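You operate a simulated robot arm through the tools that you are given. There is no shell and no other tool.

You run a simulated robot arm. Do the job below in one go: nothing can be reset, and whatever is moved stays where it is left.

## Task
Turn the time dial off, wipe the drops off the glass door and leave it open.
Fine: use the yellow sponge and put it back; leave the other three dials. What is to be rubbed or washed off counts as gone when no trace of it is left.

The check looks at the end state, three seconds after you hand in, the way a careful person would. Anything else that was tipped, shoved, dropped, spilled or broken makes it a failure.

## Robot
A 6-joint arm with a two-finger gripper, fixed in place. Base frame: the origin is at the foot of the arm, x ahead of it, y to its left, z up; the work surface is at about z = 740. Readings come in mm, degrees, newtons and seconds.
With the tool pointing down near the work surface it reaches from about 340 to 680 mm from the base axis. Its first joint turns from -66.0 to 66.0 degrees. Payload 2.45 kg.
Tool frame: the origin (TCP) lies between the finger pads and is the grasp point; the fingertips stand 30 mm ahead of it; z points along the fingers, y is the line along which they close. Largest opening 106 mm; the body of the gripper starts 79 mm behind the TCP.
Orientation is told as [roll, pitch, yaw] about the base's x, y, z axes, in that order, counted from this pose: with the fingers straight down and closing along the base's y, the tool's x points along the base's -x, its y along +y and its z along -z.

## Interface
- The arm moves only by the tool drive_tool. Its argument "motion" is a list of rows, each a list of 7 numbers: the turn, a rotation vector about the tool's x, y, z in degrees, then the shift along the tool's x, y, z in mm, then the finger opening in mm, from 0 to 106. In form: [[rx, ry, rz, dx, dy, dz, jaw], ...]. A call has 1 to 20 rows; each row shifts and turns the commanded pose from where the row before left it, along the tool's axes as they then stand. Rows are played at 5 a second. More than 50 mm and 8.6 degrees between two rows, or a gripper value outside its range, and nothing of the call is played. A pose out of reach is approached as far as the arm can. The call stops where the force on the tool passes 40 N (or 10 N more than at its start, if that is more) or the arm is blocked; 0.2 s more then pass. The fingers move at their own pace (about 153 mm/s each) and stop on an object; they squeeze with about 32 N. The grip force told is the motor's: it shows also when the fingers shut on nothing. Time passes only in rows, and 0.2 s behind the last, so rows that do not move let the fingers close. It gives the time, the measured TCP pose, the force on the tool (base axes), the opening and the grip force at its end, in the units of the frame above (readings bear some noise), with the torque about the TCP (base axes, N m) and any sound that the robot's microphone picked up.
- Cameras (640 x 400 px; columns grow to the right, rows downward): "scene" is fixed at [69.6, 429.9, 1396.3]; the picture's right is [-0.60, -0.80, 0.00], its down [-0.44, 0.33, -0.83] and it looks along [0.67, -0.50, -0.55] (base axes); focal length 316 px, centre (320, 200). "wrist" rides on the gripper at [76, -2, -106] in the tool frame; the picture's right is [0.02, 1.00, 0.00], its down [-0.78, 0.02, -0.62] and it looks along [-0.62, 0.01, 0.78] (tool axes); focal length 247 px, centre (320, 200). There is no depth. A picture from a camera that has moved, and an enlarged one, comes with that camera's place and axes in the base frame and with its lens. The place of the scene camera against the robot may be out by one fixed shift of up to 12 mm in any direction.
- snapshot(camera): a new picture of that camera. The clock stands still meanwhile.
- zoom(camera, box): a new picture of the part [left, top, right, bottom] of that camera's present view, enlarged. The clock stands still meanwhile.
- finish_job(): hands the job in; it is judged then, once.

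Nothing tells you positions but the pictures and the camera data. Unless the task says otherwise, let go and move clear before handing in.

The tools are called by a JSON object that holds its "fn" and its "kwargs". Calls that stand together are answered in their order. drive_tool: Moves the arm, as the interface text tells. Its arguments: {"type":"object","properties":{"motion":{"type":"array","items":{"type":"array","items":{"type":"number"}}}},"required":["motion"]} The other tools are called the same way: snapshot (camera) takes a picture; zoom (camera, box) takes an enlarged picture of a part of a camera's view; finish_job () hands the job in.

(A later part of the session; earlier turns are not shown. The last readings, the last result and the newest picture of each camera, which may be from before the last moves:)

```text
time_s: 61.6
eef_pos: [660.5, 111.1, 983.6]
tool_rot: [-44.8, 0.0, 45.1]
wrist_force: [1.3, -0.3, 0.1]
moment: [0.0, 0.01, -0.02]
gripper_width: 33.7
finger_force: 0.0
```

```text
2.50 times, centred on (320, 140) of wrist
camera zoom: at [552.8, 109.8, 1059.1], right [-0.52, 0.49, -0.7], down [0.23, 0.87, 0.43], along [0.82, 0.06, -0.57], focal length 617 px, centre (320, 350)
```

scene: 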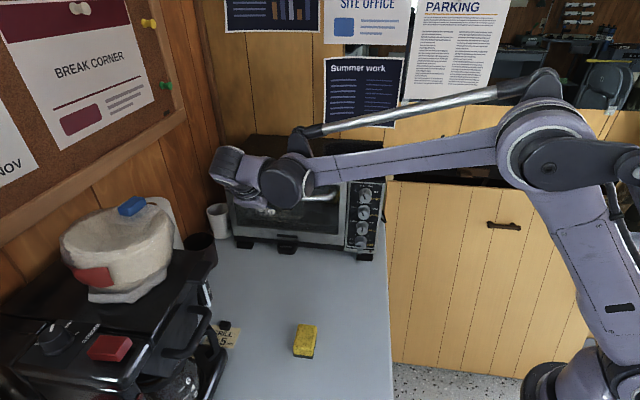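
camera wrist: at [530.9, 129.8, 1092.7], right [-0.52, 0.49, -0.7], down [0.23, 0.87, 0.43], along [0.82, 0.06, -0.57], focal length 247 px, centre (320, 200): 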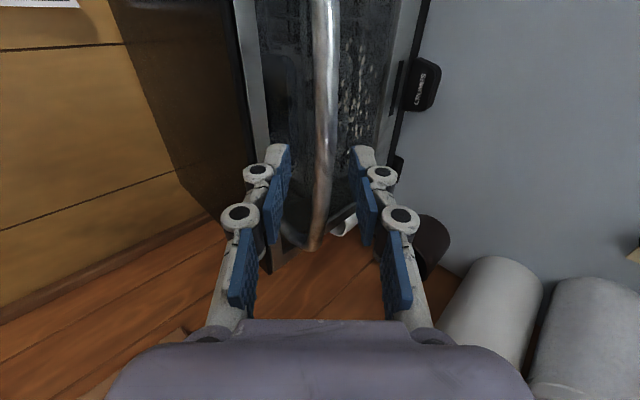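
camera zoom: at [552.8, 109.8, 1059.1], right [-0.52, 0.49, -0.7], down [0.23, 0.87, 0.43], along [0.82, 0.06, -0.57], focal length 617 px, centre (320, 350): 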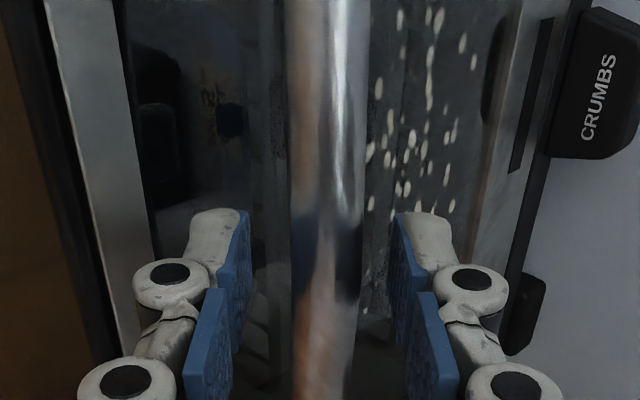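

{"fn": "drive_tool", "kwargs": {"motion": [[0, 0, 0, 0, 0, 0, 8], [0, 0, 0, 0, 0, 0, 8], [0, 0, 0, 0, 0, 0, 8]]}}

{"fn": "zoom", "kwargs": {"camera": "wrist", "box": [230, 60, 410, 220]}}

```text
time_s: 62.4
eef_pos: [659.0, 111.0, 981.5]
tool_rot: [-44.7, 0.0, 45.1]
wrist_force: [-7.1, 3.4, -0.1]
moment: [0.24, 0.06, -0.3]
gripper_width: 16.0
finger_force: 32.0
```

```text
2.50 times, centred on (320, 140) of wrist
camera zoom: at [552.4, 110.4, 1058.7], right [-0.52, 0.49, -0.7], down [0.24, 0.87, 0.43], along [0.82, 0.06, -0.57], focal length 617 px, centre (320, 350)
```

zoom: 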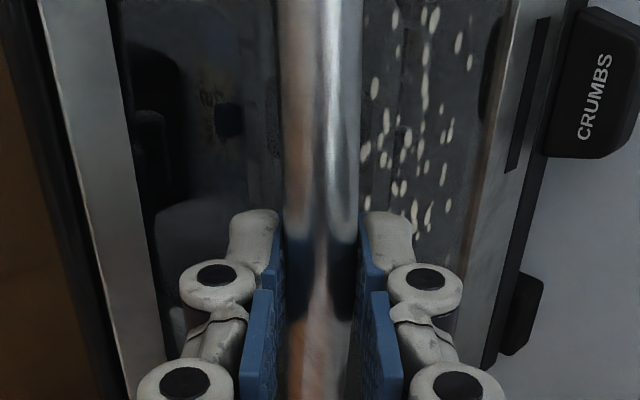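

The bar is held firmly. I'll start pulling along the estimated hinge arc in small steps, watching the force.

{"fn": "drive_tool", "kwargs": {"motion": [[0, 0, 0, 0, 2.8, -1.6, 8], [0, 0, 0, 0, 2.8, -1.6, 8], [0, 0, 0, 0, 2.8, -1.6, 8], [0, 0, 0, 0, 2.8, -1.6, 8]]}}

{"fn": "zoom", "kwargs": {"camera": "scene", "box": [200, 130, 400, 270]}}

```text
time_s: 63.4
eef_pos: [650.0, 120.5, 978.9]
tool_rot: [-44.8, 0.0, 45.0]
wrist_force: [7.9, -1.7, -0.3]
moment: [0.47, -0.45, 0.25]
gripper_width: 15.8
finger_force: 31.5
```

```text
2.86 times, centred on (300, 200) of scene
camera zoom: at [70.1, 429.9, 1396.3], right [-0.6, -0.8, 0.0], down [-0.44, 0.33, -0.83], along [0.66, -0.5, -0.55], focal length 904 px, centre (377, 200)
```

zoom: 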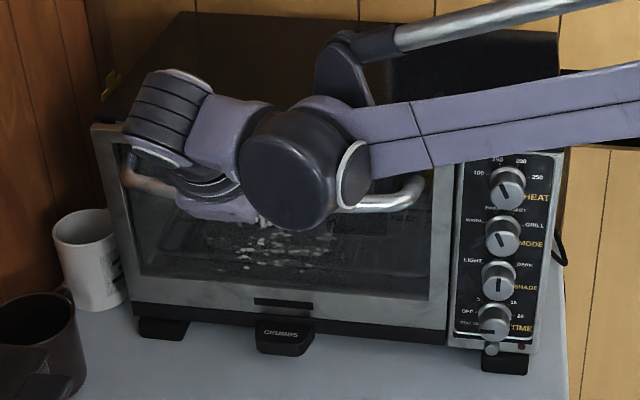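

Opening, with low force. I'll continue along the arc.

{"fn": "drive_tool", "kwargs": {"motion": [[0, 0, 0, 0, 5.8, -2.8, 8], [0, 0, 0, 0, 5.9, -2.6, 8], [0, 0, 0, 0, 6.0, -2.4, 8], [0, 0, 0, 0, 6.0, -2.2, 8]]}}

{"fn": "snapshot", "kwargs": {"camera": "wrist"}}

{"fn": "zoom", "kwargs": {"camera": "scene", "box": [200, 130, 400, 270]}}

```text
time_s: 64.4
eef_pos: [633.4, 136.2, 970.5]
tool_rot: [-44.8, 0.0, 45.1]
wrist_force: [7.2, 4.2, 0.1]
moment: [0.08, -0.34, -0.01]
gripper_width: 16.1
finger_force: 32.1
```

```text
taken
camera wrist: at [526.0, 136.0, 1047.9], right [-0.52, 0.48, -0.71], down [0.23, 0.87, 0.43], along [0.82, 0.06, -0.56], focal length 247 px, centre (320, 200)
```

wrist: 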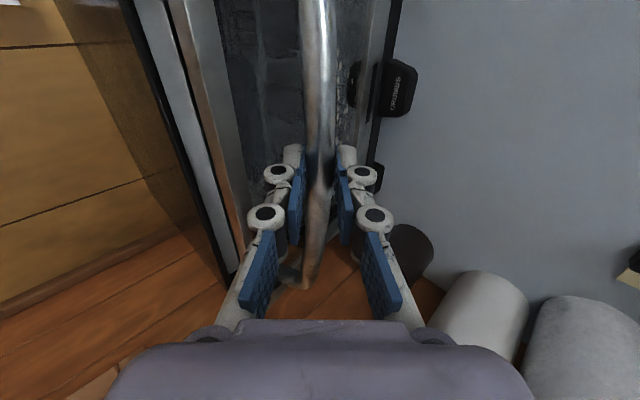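

```text
2.86 times, centred on (300, 200) of scene
camera zoom: at [69.9, 430.1, 1396.3], right [-0.6, -0.8, 0.0], down [-0.44, 0.33, -0.83], along [0.67, -0.5, -0.55], focal length 904 px, centre (377, 200)
```

zoom: 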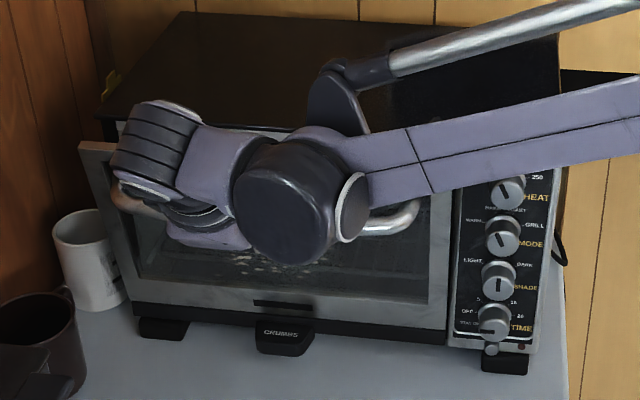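

{"fn": "drive_tool", "kwargs": {"motion": [[0, 0, 0, 0, 6.1, -1.9, 8], [0, 0, 0, 0, 6.1, -1.9, 8], [0, 0, 0, 0, 6.3, -1.5, 8], [0, 0, 0, 0, 6.3, -1.5, 8], [0, 0, 0, 0, 7.9, -1.27, 8], [0, 0, 0, 0, 7.9, -1.27, 8]]}}

{"fn": "snapshot", "kwargs": {"camera": "wrist"}}

{"fn": "snapshot", "kwargs": {"camera": "scene"}}

```text
time_s: 65.8
eef_pos: [606.9, 162.5, 948.5]
tool_rot: [-44.8, 0.0, 44.9]
wrist_force: [0.4, 8.2, 8.6]
moment: [-0.03, -0.12, -0.27]
gripper_width: 15.9
finger_force: 31.7
```

```text
taken
camera wrist: at [500.5, 161.4, 1025.0], right [-0.52, 0.49, -0.7], down [0.23, 0.87, 0.43], along [0.82, 0.06, -0.57], focal length 247 px, centre (320, 200)
```

wrist: 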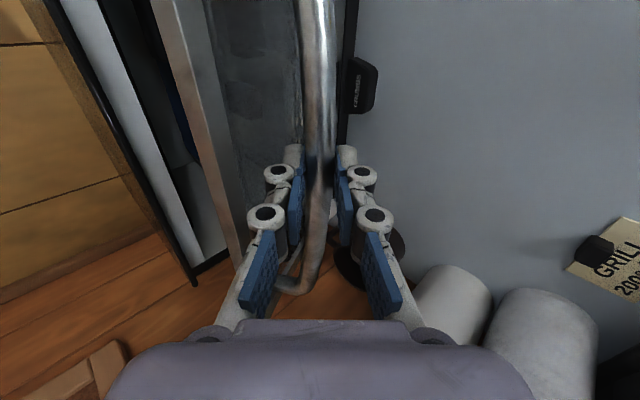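

```text
taken
```

scene: 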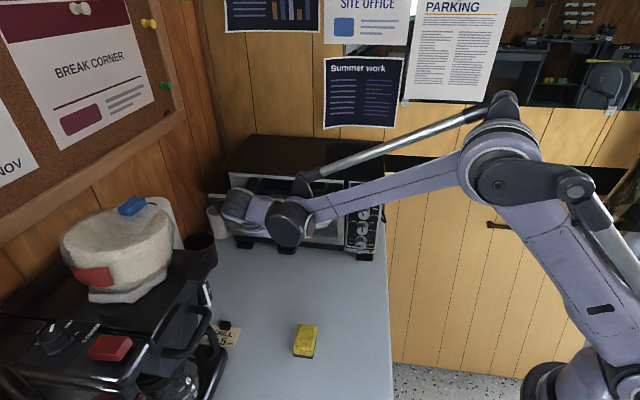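

The door is about 25° open and moving freely. I'll keep going, now rotating the tool along with it.

{"fn": "drive_tool", "kwargs": {"motion": [[2.5, 0, 0, 0, 8.75, -0.65, 8], [2.5, 0, 0, 0, 8.75, -0.65, 8], [2.5, 0, 0, 0, 8.75, -0.65, 8], [2.5, 0, 0, 0, 8.75, -0.65, 8]]}}

{"fn": "snapshot", "kwargs": {"camera": "wrist"}}

{"fn": "snapshot", "kwargs": {"camera": "scene"}}

```text
time_s: 66.8
eef_pos: [588.9, 180.1, 924.0]
tool_rot: [-54.9, -0.1, 45.1]
wrist_force: [-9.3, 12.7, 13.8]
moment: [0.14, -0.23, -0.04]
gripper_width: 15.9
finger_force: 31.7
```

```text
taken
camera wrist: at [473.6, 188.1, 986.4], right [-0.42, 0.39, -0.82], down [0.19, 0.92, 0.34], along [0.89, -0.01, -0.46], focal length 247 px, centre (320, 200)
```

wrist: 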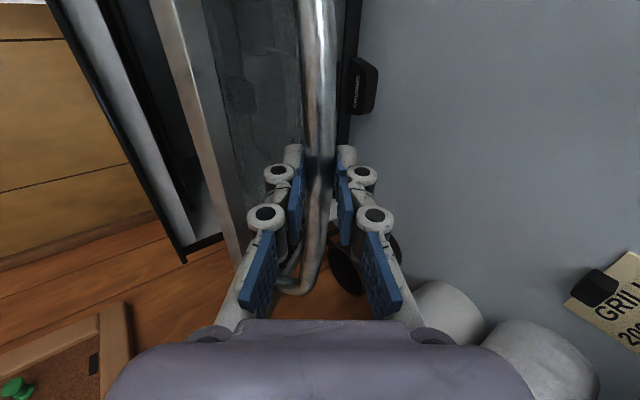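

```text
taken
```

scene: 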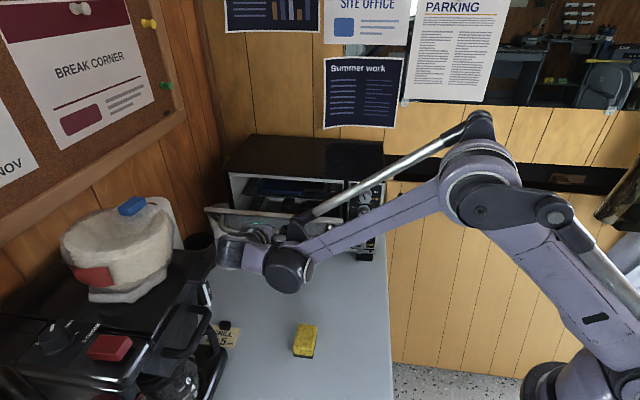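

It's ~35° open with some radial force because my assumed radius is a bit small. I'll relieve that and carry on to ~45°.

{"fn": "drive_tool", "kwargs": {"motion": [[0, 0, 0, 0, 8.0, -2.0, 8], [0, 0, 0, 0, 8.0, -1.6, 8], [0, 0, 0, 0, 8.0, -0.9, 8], [0, 0, 0, 0, 8.0, -0.5, 8]]}}

{"fn": "snapshot", "kwargs": {"camera": "wrist"}}

{"fn": "snapshot", "kwargs": {"camera": "scene"}}

```text
time_s: 67.8
eef_pos: [571.3, 197.1, 901.4]
tool_rot: [-54.8, 0.2, 44.9]
wrist_force: [-1.4, -2.4, -2.0]
moment: [-0.01, -0.19, 0.1]
gripper_width: 17.0
finger_force: 6.8
```

```text
taken
camera wrist: at [456.9, 204.6, 963.9], right [-0.42, 0.39, -0.82], down [0.19, 0.92, 0.34], along [0.89, -0.01, -0.46], focal length 247 px, centre (320, 200)
```

wrist: 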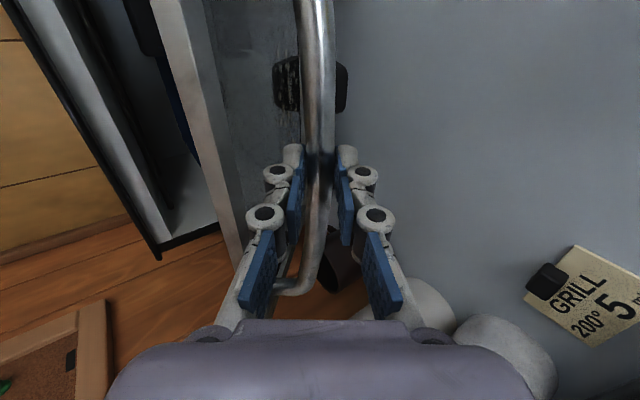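

```text
taken
```

scene: 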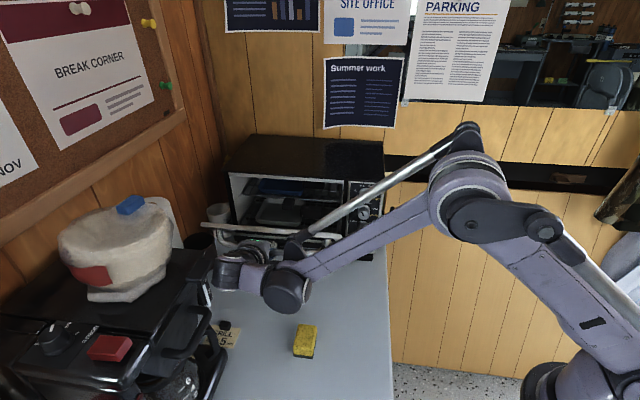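

{"fn": "drive_tool", "kwargs": {"motion": [[0, 0, 0, 0, 0, 0, 8], [0, 0, 0, 0, 0, 0, 8]]}}

{"fn": "zoom", "kwargs": {"camera": "scene", "box": [180, 180, 400, 320]}}

{"fn": "zoom", "kwargs": {"camera": "scene", "box": [0, 180, 240, 400]}}

```text
time_s: 68.4
eef_pos: [573.2, 195.4, 902.2]
tool_rot: [-54.8, 0.2, 45.0]
wrist_force: [-12.2, -2.6, 1.6]
moment: [-0.24, 0.36, -0.88]
gripper_width: 15.9
finger_force: 31.5
```

```text
2.86 times, centred on (290, 250) of scene
camera zoom: at [69.3, 429.9, 1396.4], right [-0.6, -0.8, 0.0], down [-0.44, 0.33, -0.83], along [0.67, -0.5, -0.55], focal length 904 px, centre (406, 57)
```

zoom: 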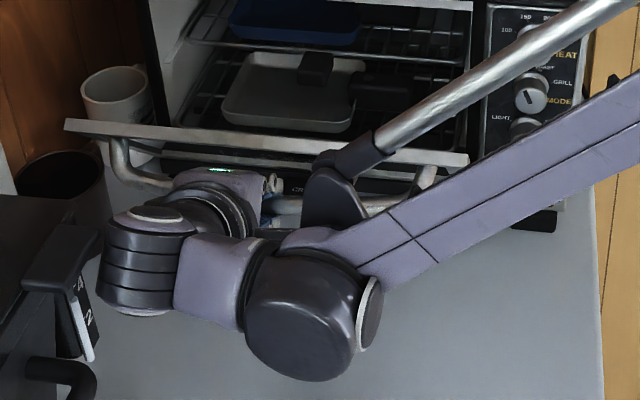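

```text
1.82 times, centred on (120, 290) of scene
camera zoom: at [69.3, 429.9, 1396.4], right [-0.6, -0.8, 0.0], down [-0.44, 0.33, -0.83], along [0.67, -0.5, -0.55], focal length 575 px, centre (684, 36)
```

zoom: 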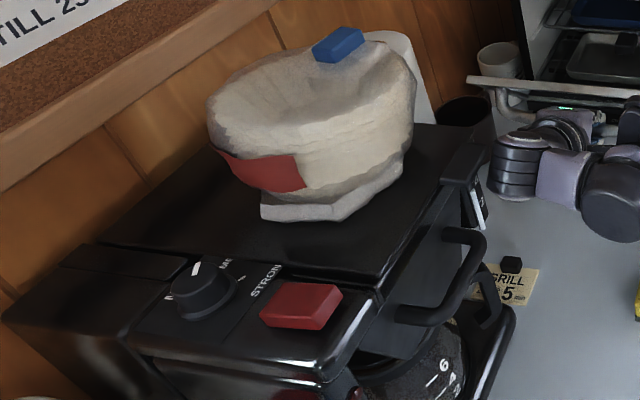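

The door is about 44° open and the wrist is clear of the coffee machine. I'll continue lowering along the arc with slight tool rotation.

{"fn": "drive_tool", "kwargs": {"motion": [[1, 0, 0, 0.8, 8.6, 0.5, 8], [1, 0, 0, 0, 8.6, 0.8, 8], [1, 0, 0, 0, 8.6, 1.0, 8]]}}

{"fn": "snapshot", "kwargs": {"camera": "wrist"}}

{"fn": "snapshot", "kwargs": {"camera": "scene"}}

```text
time_s: 69.2
eef_pos: [564.4, 204.7, 878.6]
tool_rot: [-57.8, 0.0, 45.0]
wrist_force: [-12.5, 2.4, 3.7]
moment: [0.23, -0.19, 0.19]
gripper_width: 15.9
finger_force: 31.9
```

```text
taken
camera wrist: at [446.3, 214.6, 936.8], right [-0.39, 0.36, -0.85], down [0.17, 0.93, 0.32], along [0.9, -0.02, -0.43], focal length 247 px, centre (320, 200)
```

wrist: 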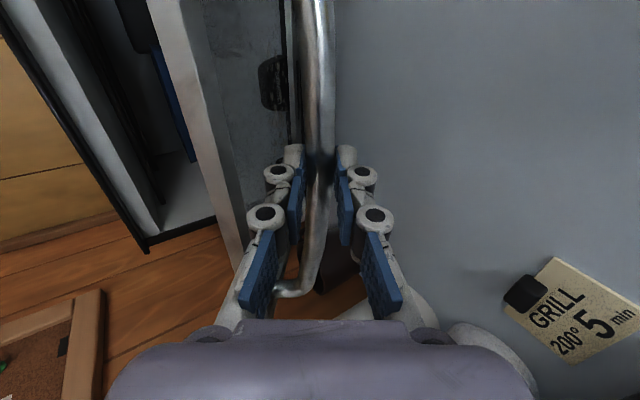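

```text
taken
```

scene: 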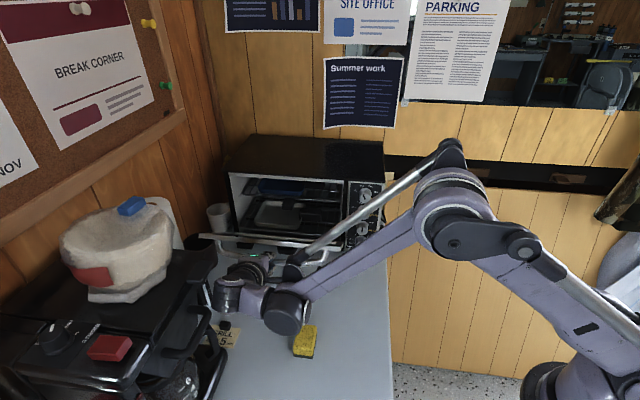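

{"fn": "drive_tool", "kwargs": {"motion": [[1, 0, 0, 0, 8.5, 1.0, 8], [1, 0, 0, 0, 8.5, 1.2, 8], [1, 0, 0, 0, 8.5, 1.5, 8]]}}

{"fn": "snapshot", "kwargs": {"camera": "wrist"}}

{"fn": "zoom", "kwargs": {"camera": "scene", "box": [180, 180, 400, 320]}}

```text
time_s: 70.0
eef_pos: [557.8, 210.5, 854.2]
tool_rot: [-60.8, 0.0, 45.1]
wrist_force: [-7.8, 6.3, 2.7]
moment: [0.26, -0.15, 0.26]
gripper_width: 15.8
finger_force: 32.1
```

```text
taken
camera wrist: at [437.8, 223.2, 907.8], right [-0.36, 0.33, -0.87], down [0.16, 0.94, 0.29], along [0.92, -0.04, -0.39], focal length 247 px, centre (320, 200)
```

wrist: 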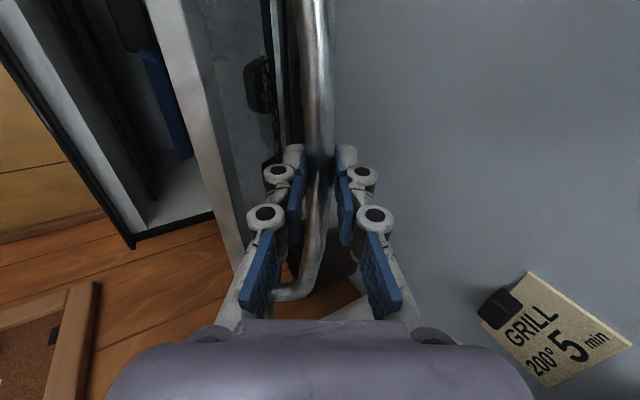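

```text
2.86 times, centred on (290, 250) of scene
camera zoom: at [69.4, 430.0, 1396.3], right [-0.6, -0.8, 0.0], down [-0.44, 0.33, -0.83], along [0.67, -0.5, -0.55], focal length 904 px, centre (406, 57)
```

zoom: 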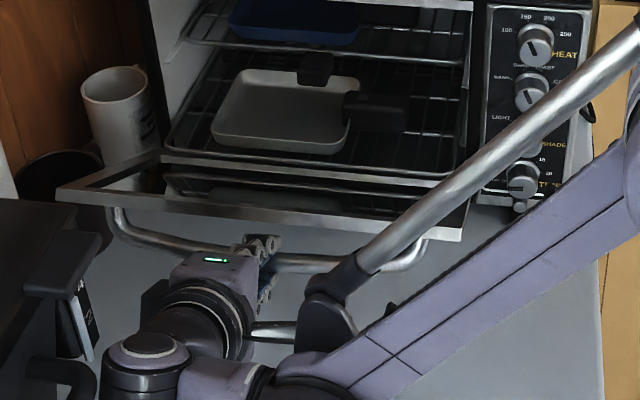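

The door is about 60° open. I'll ease the jaws slightly to see whether it holds by itself (the lower finger still cradles the bar).

{"fn": "drive_tool", "kwargs": {"motion": [[0, 0, 0, 0, 0, 0, 22], [0, 0, 0, 0, 0, 0, 22], [0, 0, 0, 0, 0, 0, 22]]}}

{"fn": "zoom", "kwargs": {"camera": "wrist", "box": [200, 60, 420, 260]}}

{"fn": "zoom", "kwargs": {"camera": "scene", "box": [180, 180, 400, 320]}}

```text
time_s: 70.8
eef_pos: [557.0, 211.5, 854.1]
tool_rot: [-60.9, 0.1, 45.0]
wrist_force: [0.0, 0.4, -1.3]
moment: [0.02, 0.03, 0.01]
gripper_width: 23.1
finger_force: 0.7
```

```text
2.00 times, centred on (310, 160) of wrist
camera zoom: at [437.8, 222.9, 907.9], right [-0.36, 0.33, -0.87], down [0.16, 0.94, 0.29], along [0.92, -0.04, -0.39], focal length 494 px, centre (340, 280)
```

zoom: 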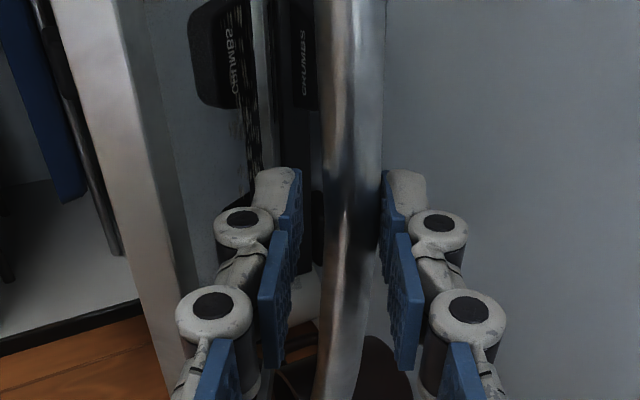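

```text
2.86 times, centred on (290, 250) of scene
camera zoom: at [69.7, 429.9, 1396.3], right [-0.6, -0.8, 0.0], down [-0.44, 0.33, -0.83], along [0.67, -0.5, -0.55], focal length 904 px, centre (406, 57)
```

zoom: 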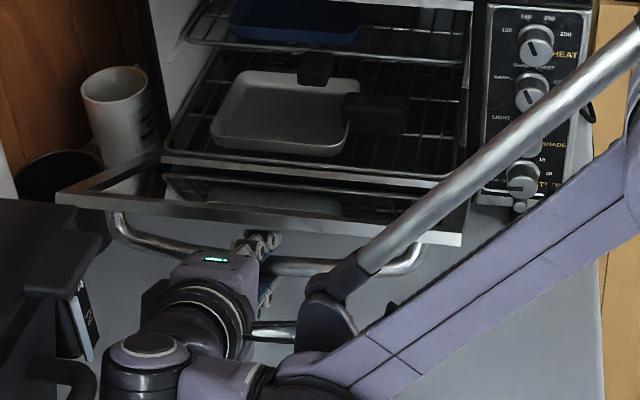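

The door settles lightly on the lower finger and holds. I'll keep guiding it down with this loose cradle.

{"fn": "drive_tool", "kwargs": {"motion": [[1.5, 0, 0, 0, 8.6, 1.9, 22], [1.5, 0, 0, 0, 8.5, 2.0, 22], [1.5, 0, 0, 0, 8.5, 2.1, 22]]}}

{"fn": "zoom", "kwargs": {"camera": "wrist", "box": [200, 60, 420, 260]}}

{"fn": "zoom", "kwargs": {"camera": "scene", "box": [180, 180, 400, 320]}}

```text
time_s: 71.6
eef_pos: [553.4, 215.6, 828.0]
tool_rot: [-65.3, 0.1, 45.0]
wrist_force: [1.0, 1.1, -2.0]
moment: [0.01, -0.01, -0.02]
gripper_width: 23.2
finger_force: 0.7
```

```text
2.00 times, centred on (310, 160) of wrist
camera zoom: at [431.0, 230.1, 874.6], right [-0.31, 0.28, -0.91], down [0.15, 0.96, 0.24], along [0.94, -0.06, -0.34], focal length 494 px, centre (340, 280)
```

zoom: 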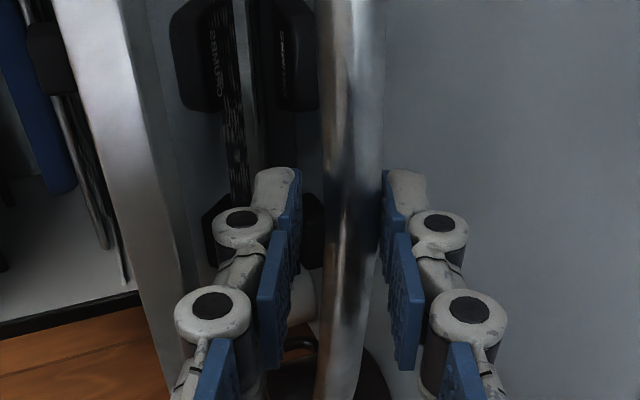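

```text
2.86 times, centred on (290, 250) of scene
camera zoom: at [69.7, 430.0, 1396.3], right [-0.6, -0.8, 0.0], down [-0.44, 0.33, -0.83], along [0.67, -0.5, -0.55], focal length 904 px, centre (406, 57)
```

zoom: 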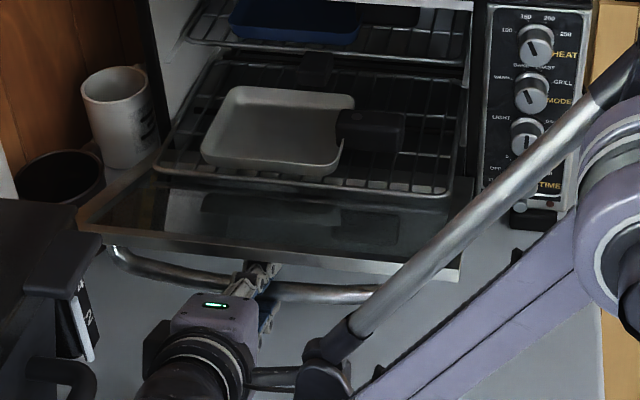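

{"fn": "drive_tool", "kwargs": {"motion": [[1.5, 0, 0, 0, 8.5, 2.2, 22], [1.5, 0, 0, 0, 8.4, 2.3, 22]]}}

{"fn": "zoom", "kwargs": {"camera": "wrist", "box": [200, 60, 420, 260]}}

{"fn": "snapshot", "kwargs": {"camera": "scene"}}

```text
time_s: 72.2
eef_pos: [552.5, 217.9, 812.2]
tool_rot: [-68.2, 0.1, 45.1]
wrist_force: [-0.8, -0.2, -2.0]
moment: [0.06, 0.02, 0.02]
gripper_width: 23.6
finger_force: 0.8
```

```text
2.00 times, centred on (310, 160) of wrist
camera zoom: at [427.4, 233.3, 852.4], right [-0.28, 0.25, -0.93], down [0.14, 0.97, 0.21], along [0.95, -0.07, -0.3], focal length 494 px, centre (340, 280)
```

zoom: 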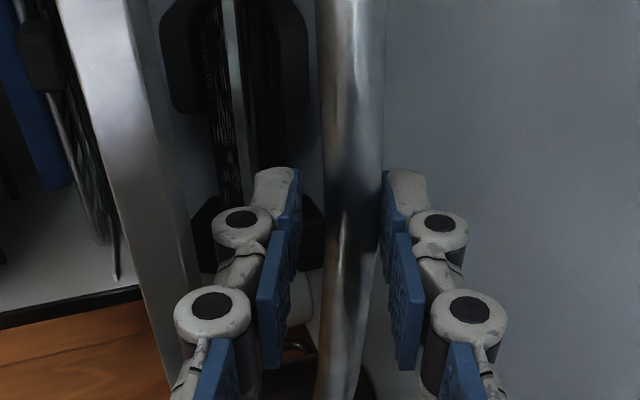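

```text
taken
```

scene: 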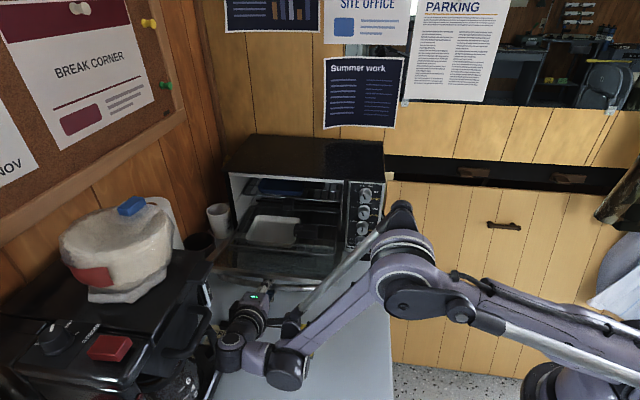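

{"fn": "zoom", "kwargs": {"camera": "scene", "box": [140, 260, 340, 400]}}

{"fn": "zoom", "kwargs": {"camera": "scene", "box": [190, 160, 400, 310]}}

```text
2.86 times, centred on (240, 330) of scene
camera zoom: at [69.7, 430.0, 1396.3], right [-0.6, -0.8, 0.0], down [-0.44, 0.33, -0.83], along [0.67, -0.5, -0.55], focal length 904 px, centre (549, -171)
```

zoom: 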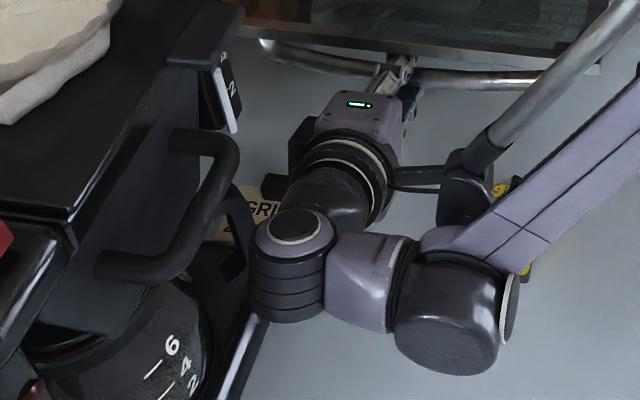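

```text
2.67 times, centred on (295, 235) of scene
camera zoom: at [69.7, 430.0, 1396.3], right [-0.6, -0.8, 0.0], down [-0.44, 0.33, -0.83], along [0.67, -0.5, -0.55], focal length 843 px, centre (387, 107)
```

zoom: 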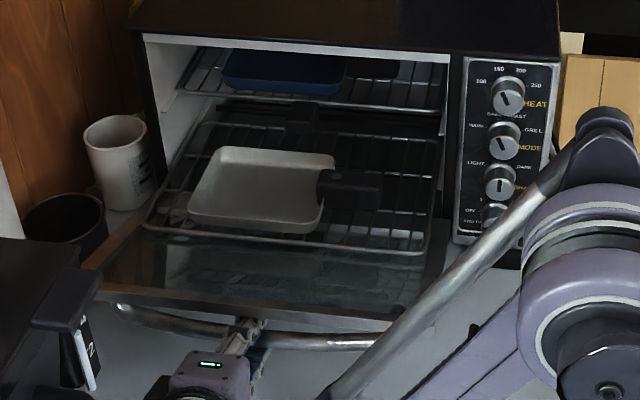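

The lower wrist is close to the machine lever but clear. I'll lower the door two more small steps and then see whether it rests by itself.

{"fn": "drive_tool", "kwargs": {"motion": [[0, 0, 0, 0, 8.0, 2.6, 22], [0, 0, 0, 0, 6.0, 2.2, 22], [0, 0, 0, 0, 0, 0, 22]]}}

{"fn": "zoom", "kwargs": {"camera": "wrist", "box": [200, 60, 420, 260]}}

{"fn": "zoom", "kwargs": {"camera": "scene", "box": [140, 240, 340, 400]}}

```text
time_s: 73.0
eef_pos: [551.2, 218.3, 796.6]
tool_rot: [-68.4, -0.1, 45.1]
wrist_force: [-0.3, 0.8, -1.7]
moment: [0.03, 0.06, -0.01]
gripper_width: 23.1
finger_force: 1.0
```

```text
2.00 times, centred on (310, 160) of wrist
camera zoom: at [427.0, 233.6, 837.8], right [-0.28, 0.25, -0.93], down [0.14, 0.97, 0.21], along [0.95, -0.07, -0.3], focal length 494 px, centre (340, 280)
```

zoom: 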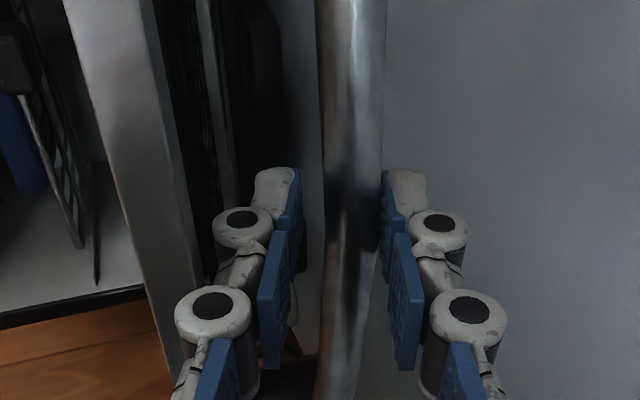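

```text
2.50 times, centred on (240, 320) of scene
camera zoom: at [69.7, 430.0, 1396.3], right [-0.6, -0.8, 0.0], down [-0.44, 0.33, -0.83], along [0.67, -0.5, -0.55], focal length 791 px, centre (520, -100)
```

zoom: 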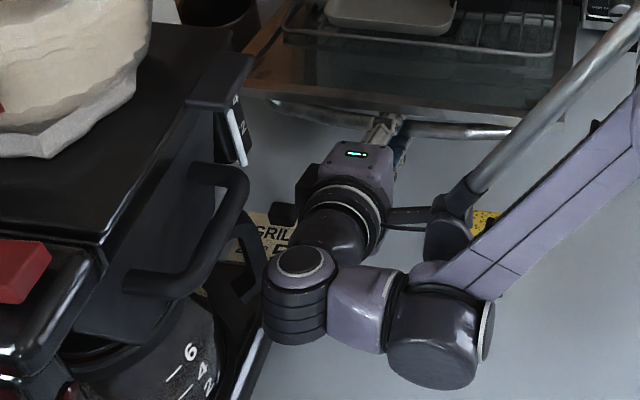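

{"fn": "drive_tool", "kwargs": {"motion": [[0, 0, 0, 0, 0, -5, 22], [0, 0, 0, 0, 6.5, 2, 22], [0, 0, 0, 0, 6.5, 2, 22], [0, 0, 0, 0, 0, 0, 22]]}}

{"fn": "zoom", "kwargs": {"camera": "wrist", "box": [200, 60, 420, 260]}}

{"fn": "zoom", "kwargs": {"camera": "scene", "box": [190, 160, 400, 310]}}

```text
time_s: 74.0
eef_pos: [546.4, 221.7, 783.6]
tool_rot: [-68.4, 0.0, 45.1]
wrist_force: [0.1, -0.4, 4.7]
moment: [-0.06, -0.1, -0.01]
gripper_width: 24.5
finger_force: 1.9
```

```text
2.00 times, centred on (310, 160) of wrist
camera zoom: at [422.6, 238.4, 825.8], right [-0.28, 0.25, -0.93], down [0.14, 0.97, 0.21], along [0.95, -0.07, -0.3], focal length 494 px, centre (340, 280)
```

zoom: 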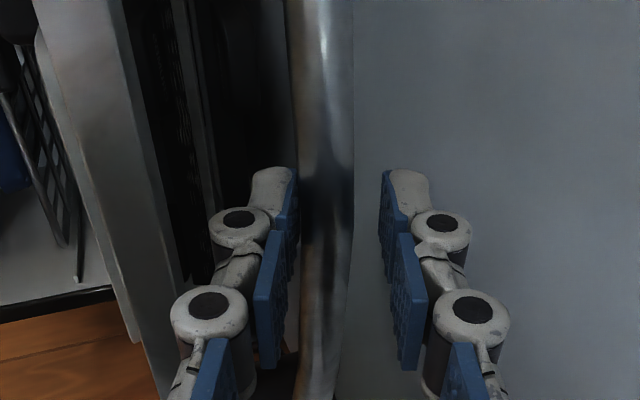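

```text
2.67 times, centred on (295, 235) of scene
camera zoom: at [69.6, 429.9, 1396.3], right [-0.6, -0.8, 0.0], down [-0.44, 0.33, -0.83], along [0.67, -0.5, -0.55], focal length 843 px, centre (387, 107)
```

zoom: 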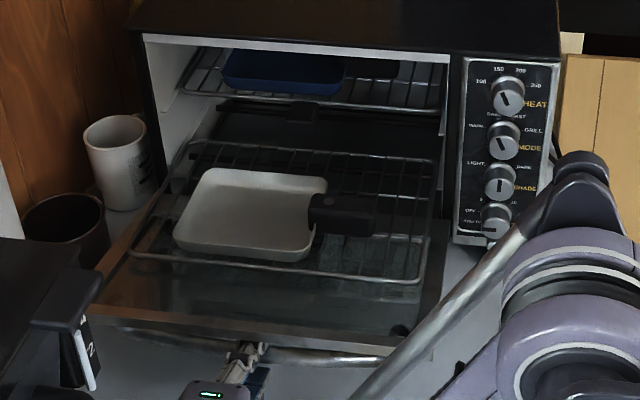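

The bar has reached the door's own stop (it no longer follows downward), so the door is fully open. I'll centre the jaws and withdraw outward in small steps.

{"fn": "drive_tool", "kwargs": {"motion": [[2, 0, 0, 0, -3.5, 0, 21], [0, 0, 0, 0, 0, -8, 20], [0, 0, 0, 0, 0, -8, 20]]}}

{"fn": "zoom", "kwargs": {"camera": "wrist", "box": [200, 60, 420, 260]}}

{"fn": "zoom", "kwargs": {"camera": "scene", "box": [140, 240, 340, 400]}}

```text
time_s: 74.8
eef_pos: [536.8, 232.3, 792.2]
tool_rot: [-70.4, 0.0, 45.1]
wrist_force: [0.0, 0.1, -0.5]
moment: [0.01, -0.01, 0.02]
gripper_width: 19.8
finger_force: 0.0
```

```text
2.00 times, centred on (310, 160) of wrist
camera zoom: at [411.7, 247.9, 830.8], right [-0.25, 0.22, -0.94], down [0.14, 0.97, 0.19], along [0.96, -0.08, -0.28], focal length 494 px, centre (340, 280)
```

zoom: 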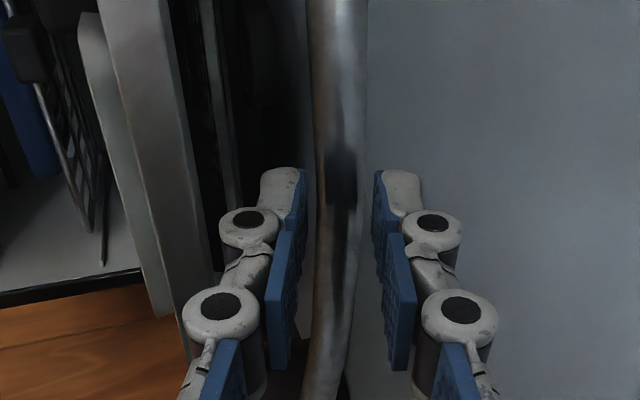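

```text
2.50 times, centred on (240, 320) of scene
camera zoom: at [69.7, 429.9, 1396.3], right [-0.6, -0.8, 0.0], down [-0.44, 0.33, -0.83], along [0.67, -0.5, -0.55], focal length 791 px, centre (520, -100)
```

zoom: 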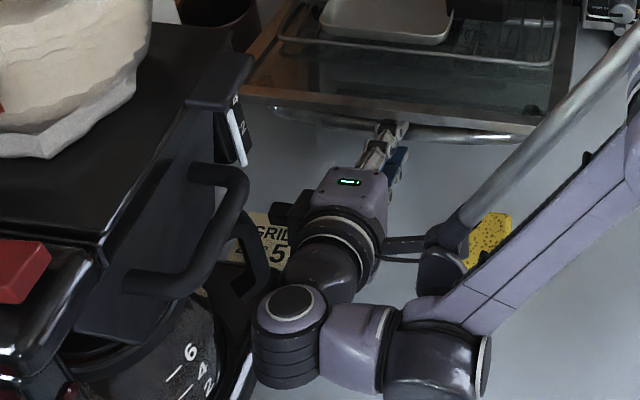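

{"fn": "drive_tool", "kwargs": {"motion": [[0, 0, 0, 0, 0, -12, 20], [0, 0, 0, 0, 0, -12, 20], [0, 0, 0, 0, 0, -15, 20]]}}

{"fn": "snapshot", "kwargs": {"camera": "wrist"}}

{"fn": "zoom", "kwargs": {"camera": "scene", "box": [140, 240, 340, 400]}}

```text
time_s: 75.6
eef_pos: [511.3, 257.7, 806.6]
tool_rot: [-70.3, 0.0, 45.0]
wrist_force: [-0.7, -0.4, -0.3]
moment: [0.05, -0.03, 0.01]
gripper_width: 19.8
finger_force: 0.1
```

```text
taken
camera wrist: at [385.4, 274.4, 844.4], right [-0.25, 0.22, -0.94], down [0.14, 0.97, 0.19], along [0.96, -0.08, -0.28], focal length 247 px, centre (320, 200)
```

wrist: 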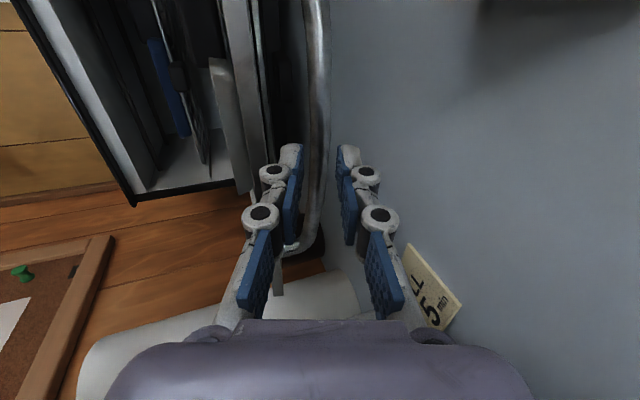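

```text
2.50 times, centred on (240, 320) of scene
camera zoom: at [69.7, 429.9, 1396.3], right [-0.6, -0.8, 0.0], down [-0.44, 0.33, -0.83], along [0.67, -0.5, -0.55], focal length 791 px, centre (520, -100)
```

zoom: 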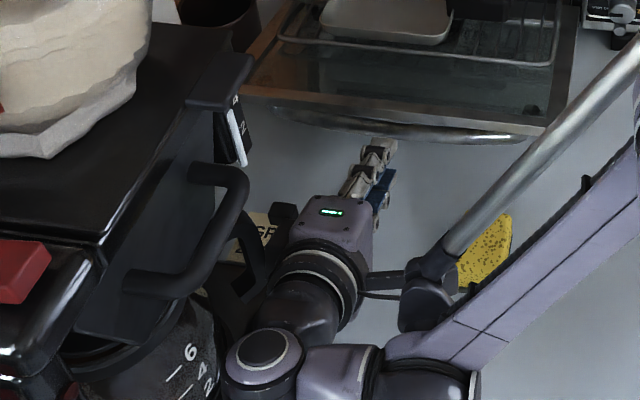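

The fingers are clear of the bar and door edge. I'll lift up and away.

{"fn": "drive_tool", "kwargs": {"motion": [[0, 0, 0, 0, -28, -14, 20], [0, 0, 0, 0, -38, -14, 20], [0, 0, 0, 0, -42, -15, 20], [0, 0, 0, 0, -42, -15, 20], [0, 0, 0, 0, -42, -15, 20]]}}

{"fn": "snapshot", "kwargs": {"camera": "wrist"}}

{"fn": "snapshot", "kwargs": {"camera": "scene"}}

```text
time_s: 76.5
eef_pos: [491.3, 251.9, 923.3]
tool_rot: [-69.5, 0.8, 44.5]
wrist_force: [-15.2, -13.3, 4.0]
moment: [1.38, -0.74, 3.15]
gripper_width: 20.0
finger_force: 0.1
stopped in row 4: the force on the tool passed its limit at 181 N (the readings are from after the stop); the commanded pose is now the measured one
```

```text
taken
camera wrist: at [367.8, 269.8, 963.0], right [-0.27, 0.22, -0.94], down [0.15, 0.97, 0.19], along [0.95, -0.09, -0.3], focal length 247 px, centre (320, 200)
```

wrist: 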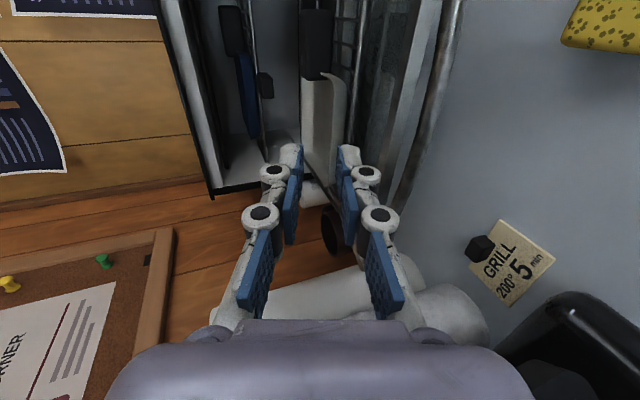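

```text
taken
```

scene: 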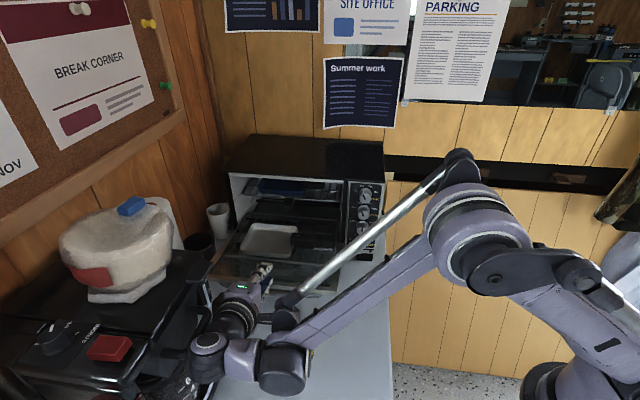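

A contact stop: something on the left (coffee machine side) touched the gripper. I'll look closely before moving on.

{"fn": "zoom", "kwargs": {"camera": "scene", "box": [140, 230, 340, 400]}}

{"fn": "zoom", "kwargs": {"camera": "scene", "box": [0, 180, 240, 400]}}

```text
2.35 times, centred on (240, 315) of scene
camera zoom: at [69.2, 429.5, 1396.5], right [-0.6, -0.8, 0.0], down [-0.44, 0.33, -0.83], along [0.67, -0.5, -0.55], focal length 744 px, centre (508, -71)
```

zoom: 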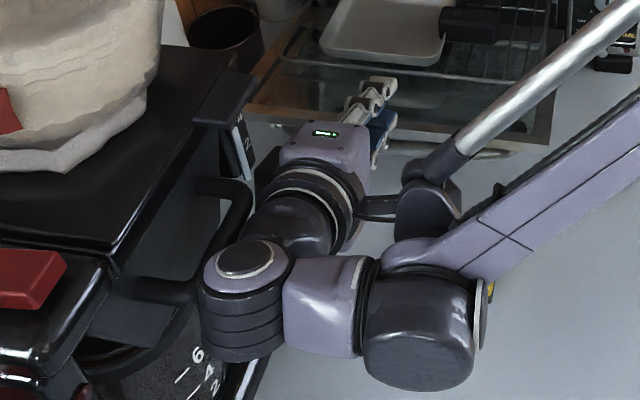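

```text
1.82 times, centred on (120, 290) of scene
camera zoom: at [69.2, 429.5, 1396.5], right [-0.6, -0.8, 0.0], down [-0.44, 0.33, -0.83], along [0.67, -0.5, -0.55], focal length 575 px, centre (684, 36)
```

zoom: 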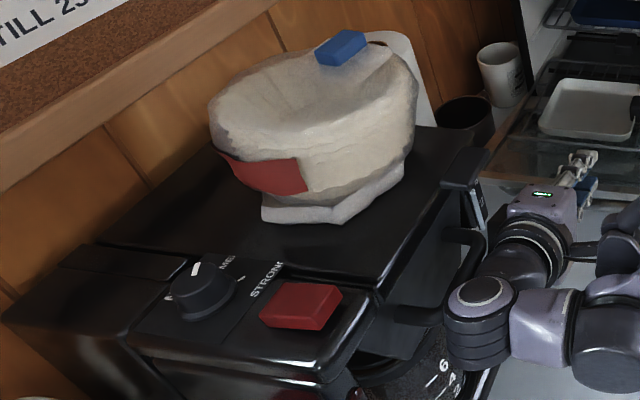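

The wrist housing brushed the coffee machine's handle; the machine itself hasn't visibly shifted. I'll slide right (−e), away from it, before continuing.

{"fn": "drive_tool", "kwargs": {"motion": [[0, 0, 0, 8, 0, 0, 20], [0, 0, 0, 12, 0, 0, 20], [0, 0, 0, 15, 0, 0, 20], [0, 0, 0, 20, 0, 0, 20]]}}

{"fn": "zoom", "kwargs": {"camera": "scene", "box": [140, 230, 340, 400]}}

```text
time_s: 77.5
eef_pos: [452.5, 216.4, 924.7]
tool_rot: [-69.5, 0.9, 44.7]
wrist_force: [0.5, 0.5, 0.1]
moment: [-0.03, 0.03, -0.02]
gripper_width: 19.9
finger_force: 0.0
```

```text
2.35 times, centred on (240, 315) of scene
camera zoom: at [69.6, 429.9, 1396.3], right [-0.6, -0.8, 0.0], down [-0.44, 0.33, -0.83], along [0.67, -0.5, -0.55], focal length 744 px, centre (508, -71)
```

zoom: 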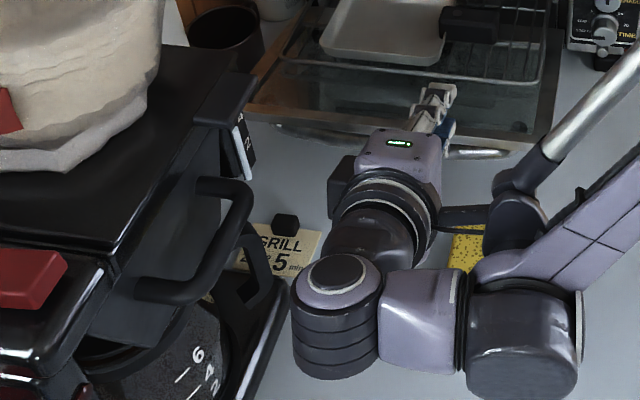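

Free now. I'll lift and unwind the roll.

{"fn": "drive_tool", "kwargs": {"motion": [[0, 0, 0, 10, -37, -14, 40], [0, 0, 0, 0, -37, -14, 40], [0, 0, 0, 0, -37, -14, 40], [0, 0, 7.5, 0, 0, 0, 40], [0, 0, 7.5, 0, 0, 0, 40], [0, 0, 7.5, 0, 0, 0, 40], [0, 0, 7.5, 0, 0, 0, 40], [0, 0, 7.5, 0, 0, 0, 40], [0, 0, 7.5, 0, 0, 0, 40], [0, 0, 7.5, 0, 0, 0, 40], [0, 0, 7.5, 0, 0, 0, 40], [0, 0, 7.5, 0, 0, 0, 40], [0, 0, 7.5, 0, 0, 0, 40], [0, 0, 7.5, 0, 0, 0, 40], [0, 0, 7.5, 0, 0, 0, 40]]}}

{"fn": "snapshot", "kwargs": {"camera": "wrist"}}

{"fn": "zoom", "kwargs": {"camera": "scene", "box": [200, 290, 360, 390]}}

{"fn": "snapshot", "kwargs": {"camera": "scene"}}

```text
time_s: 80.7
eef_pos: [448.0, 208.1, 1042.2]
tool_rot: [-2.4, -69.5, -43.1]
wrist_force: [-0.1, -0.3, 0.2]
moment: [0.0, -0.01, -0.01]
gripper_width: 39.7
finger_force: 0.0
```

```text
taken
camera wrist: at [356.9, 298.1, 1008.4], right [0.71, 0.71, -0.04], down [-0.19, 0.24, 0.95], along [0.68, -0.67, 0.31], focal length 247 px, centre (320, 200)
```

wrist: 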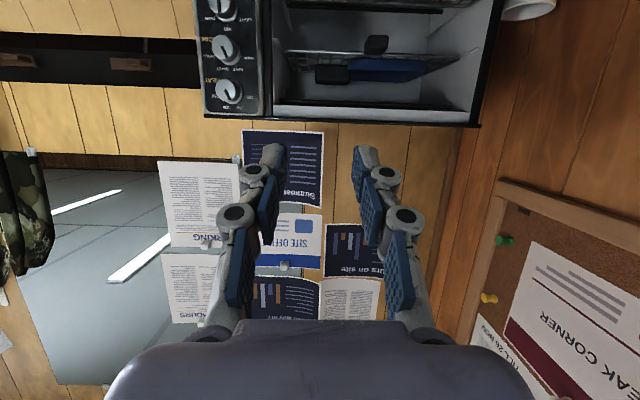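

```text
4.00 times, centred on (280, 340) of scene
camera zoom: at [69.6, 429.9, 1396.3], right [-0.6, -0.8, 0.0], down [-0.44, 0.33, -0.83], along [0.67, -0.5, -0.55], focal length 1265 px, centre (480, -360)
```

zoom: 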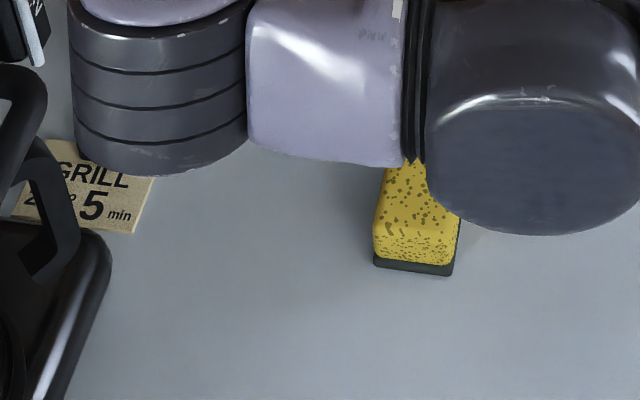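

```text
taken
```

scene: 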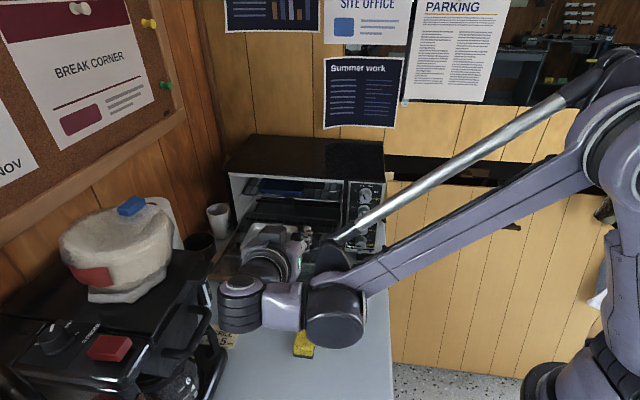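

The machine, note and sponge are exactly where they were. Now I'll point the tool down and look at the open door.

{"fn": "drive_tool", "kwargs": {"motion": [[0, 7.7, 0, 0, 0, 0, 60], [0, 7.7, 0, 0, 0, 0, 60], [0, 7.7, 0, 0, 0, 0, 60], [0, 7.7, 0, 0, 0, 0, 60], [0, 7.7, 0, 0, 0, 0, 60], [0, 7.7, 0, 0, 0, 0, 60], [0, 7.7, 0, 0, 0, 0, 60], [0, 7.7, 0, 0, 0, 0, 60], [0, 7.9, 0, 0, 0, 0, 60], [0, 0, 0, 0, 0, 0, 60]]}}

{"fn": "snapshot", "kwargs": {"camera": "wrist"}}

{"fn": "zoom", "kwargs": {"camera": "scene", "box": [200, 160, 400, 310]}}

```text
time_s: 82.9
eef_pos: [448.0, 209.2, 1041.4]
tool_rot: [-1.0, 0.3, -45.3]
wrist_force: [0.1, -1.0, -0.3]
moment: [-0.01, 0.02, 0.0]
gripper_width: 60.1
finger_force: 0.0
```

```text
taken
camera wrist: at [394.0, 263.9, 1148.6], right [0.7, 0.72, -0.02], down [0.57, -0.54, 0.62], along [0.43, -0.44, -0.79], focal length 247 px, centre (320, 200)
```

wrist: 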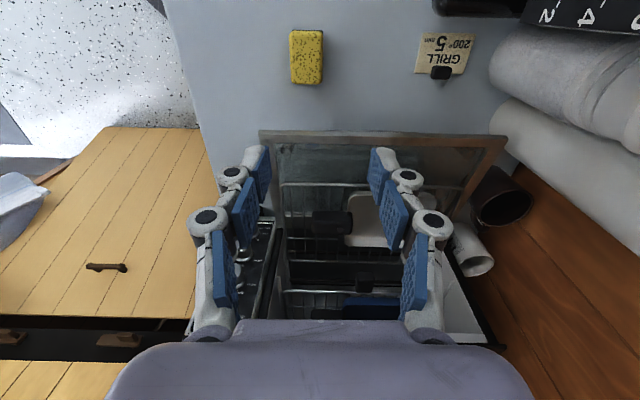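

```text
2.67 times, centred on (300, 235) of scene
camera zoom: at [69.7, 429.9, 1396.3], right [-0.6, -0.8, 0.0], down [-0.44, 0.33, -0.83], along [0.67, -0.5, -0.55], focal length 843 px, centre (373, 107)
```

zoom: 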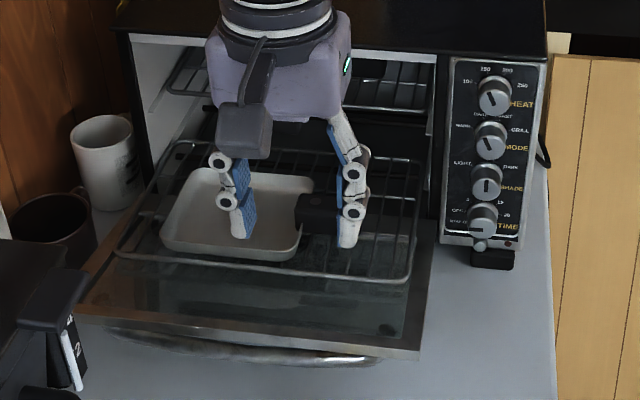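

The door is fully open, but the oven rack with its pan has come out with it and hangs over the glass. I'll look for the drops now.

{"fn": "zoom", "kwargs": {"camera": "wrist", "box": [250, 125, 510, 255]}}

{"fn": "zoom", "kwargs": {"camera": "scene", "box": [220, 220, 370, 300]}}

{"fn": "zoom", "kwargs": {"camera": "wrist", "box": [270, 130, 390, 220]}}

```text
2.46 times, centred on (380, 190) of wrist
camera zoom: at [394.0, 263.9, 1148.6], right [0.7, 0.72, -0.02], down [0.57, -0.54, 0.62], along [0.43, -0.44, -0.79], focal length 608 px, centre (172, 225)
```

zoom: 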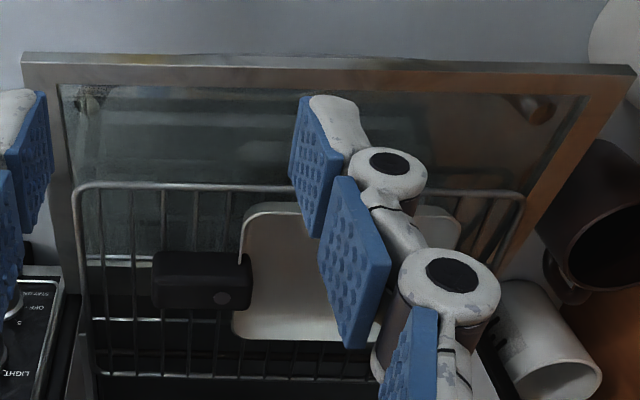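

```text
4.27 times, centred on (295, 260) of scene
camera zoom: at [69.7, 429.9, 1396.3], right [-0.6, -0.8, 0.0], down [-0.44, 0.33, -0.83], along [0.67, -0.5, -0.55], focal length 1350 px, centre (427, -56)
```

zoom: 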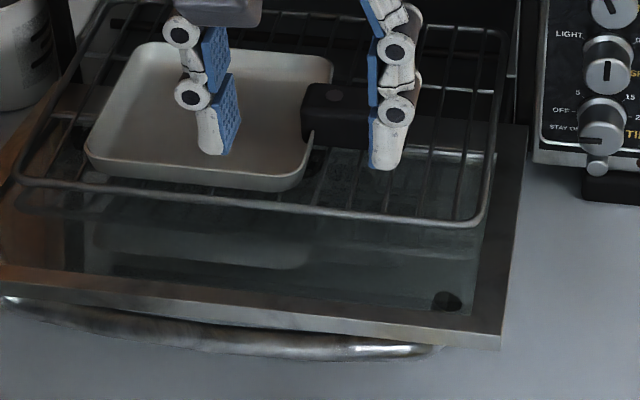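

```text
4.44 times, centred on (330, 175) of wrist
camera zoom: at [394.0, 263.9, 1148.6], right [0.7, 0.72, -0.02], down [0.57, -0.54, 0.62], along [0.43, -0.44, -0.79], focal length 1098 px, centre (276, 311)
```

zoom: 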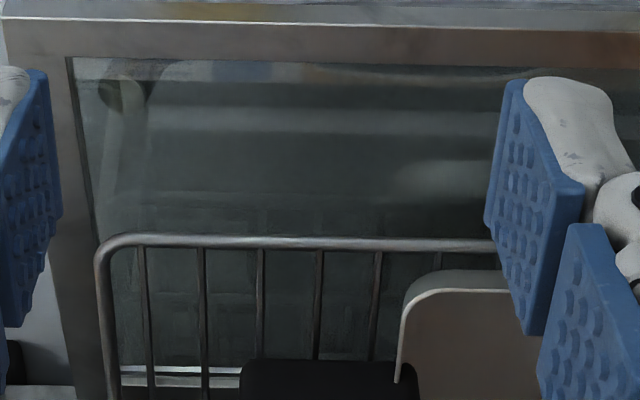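

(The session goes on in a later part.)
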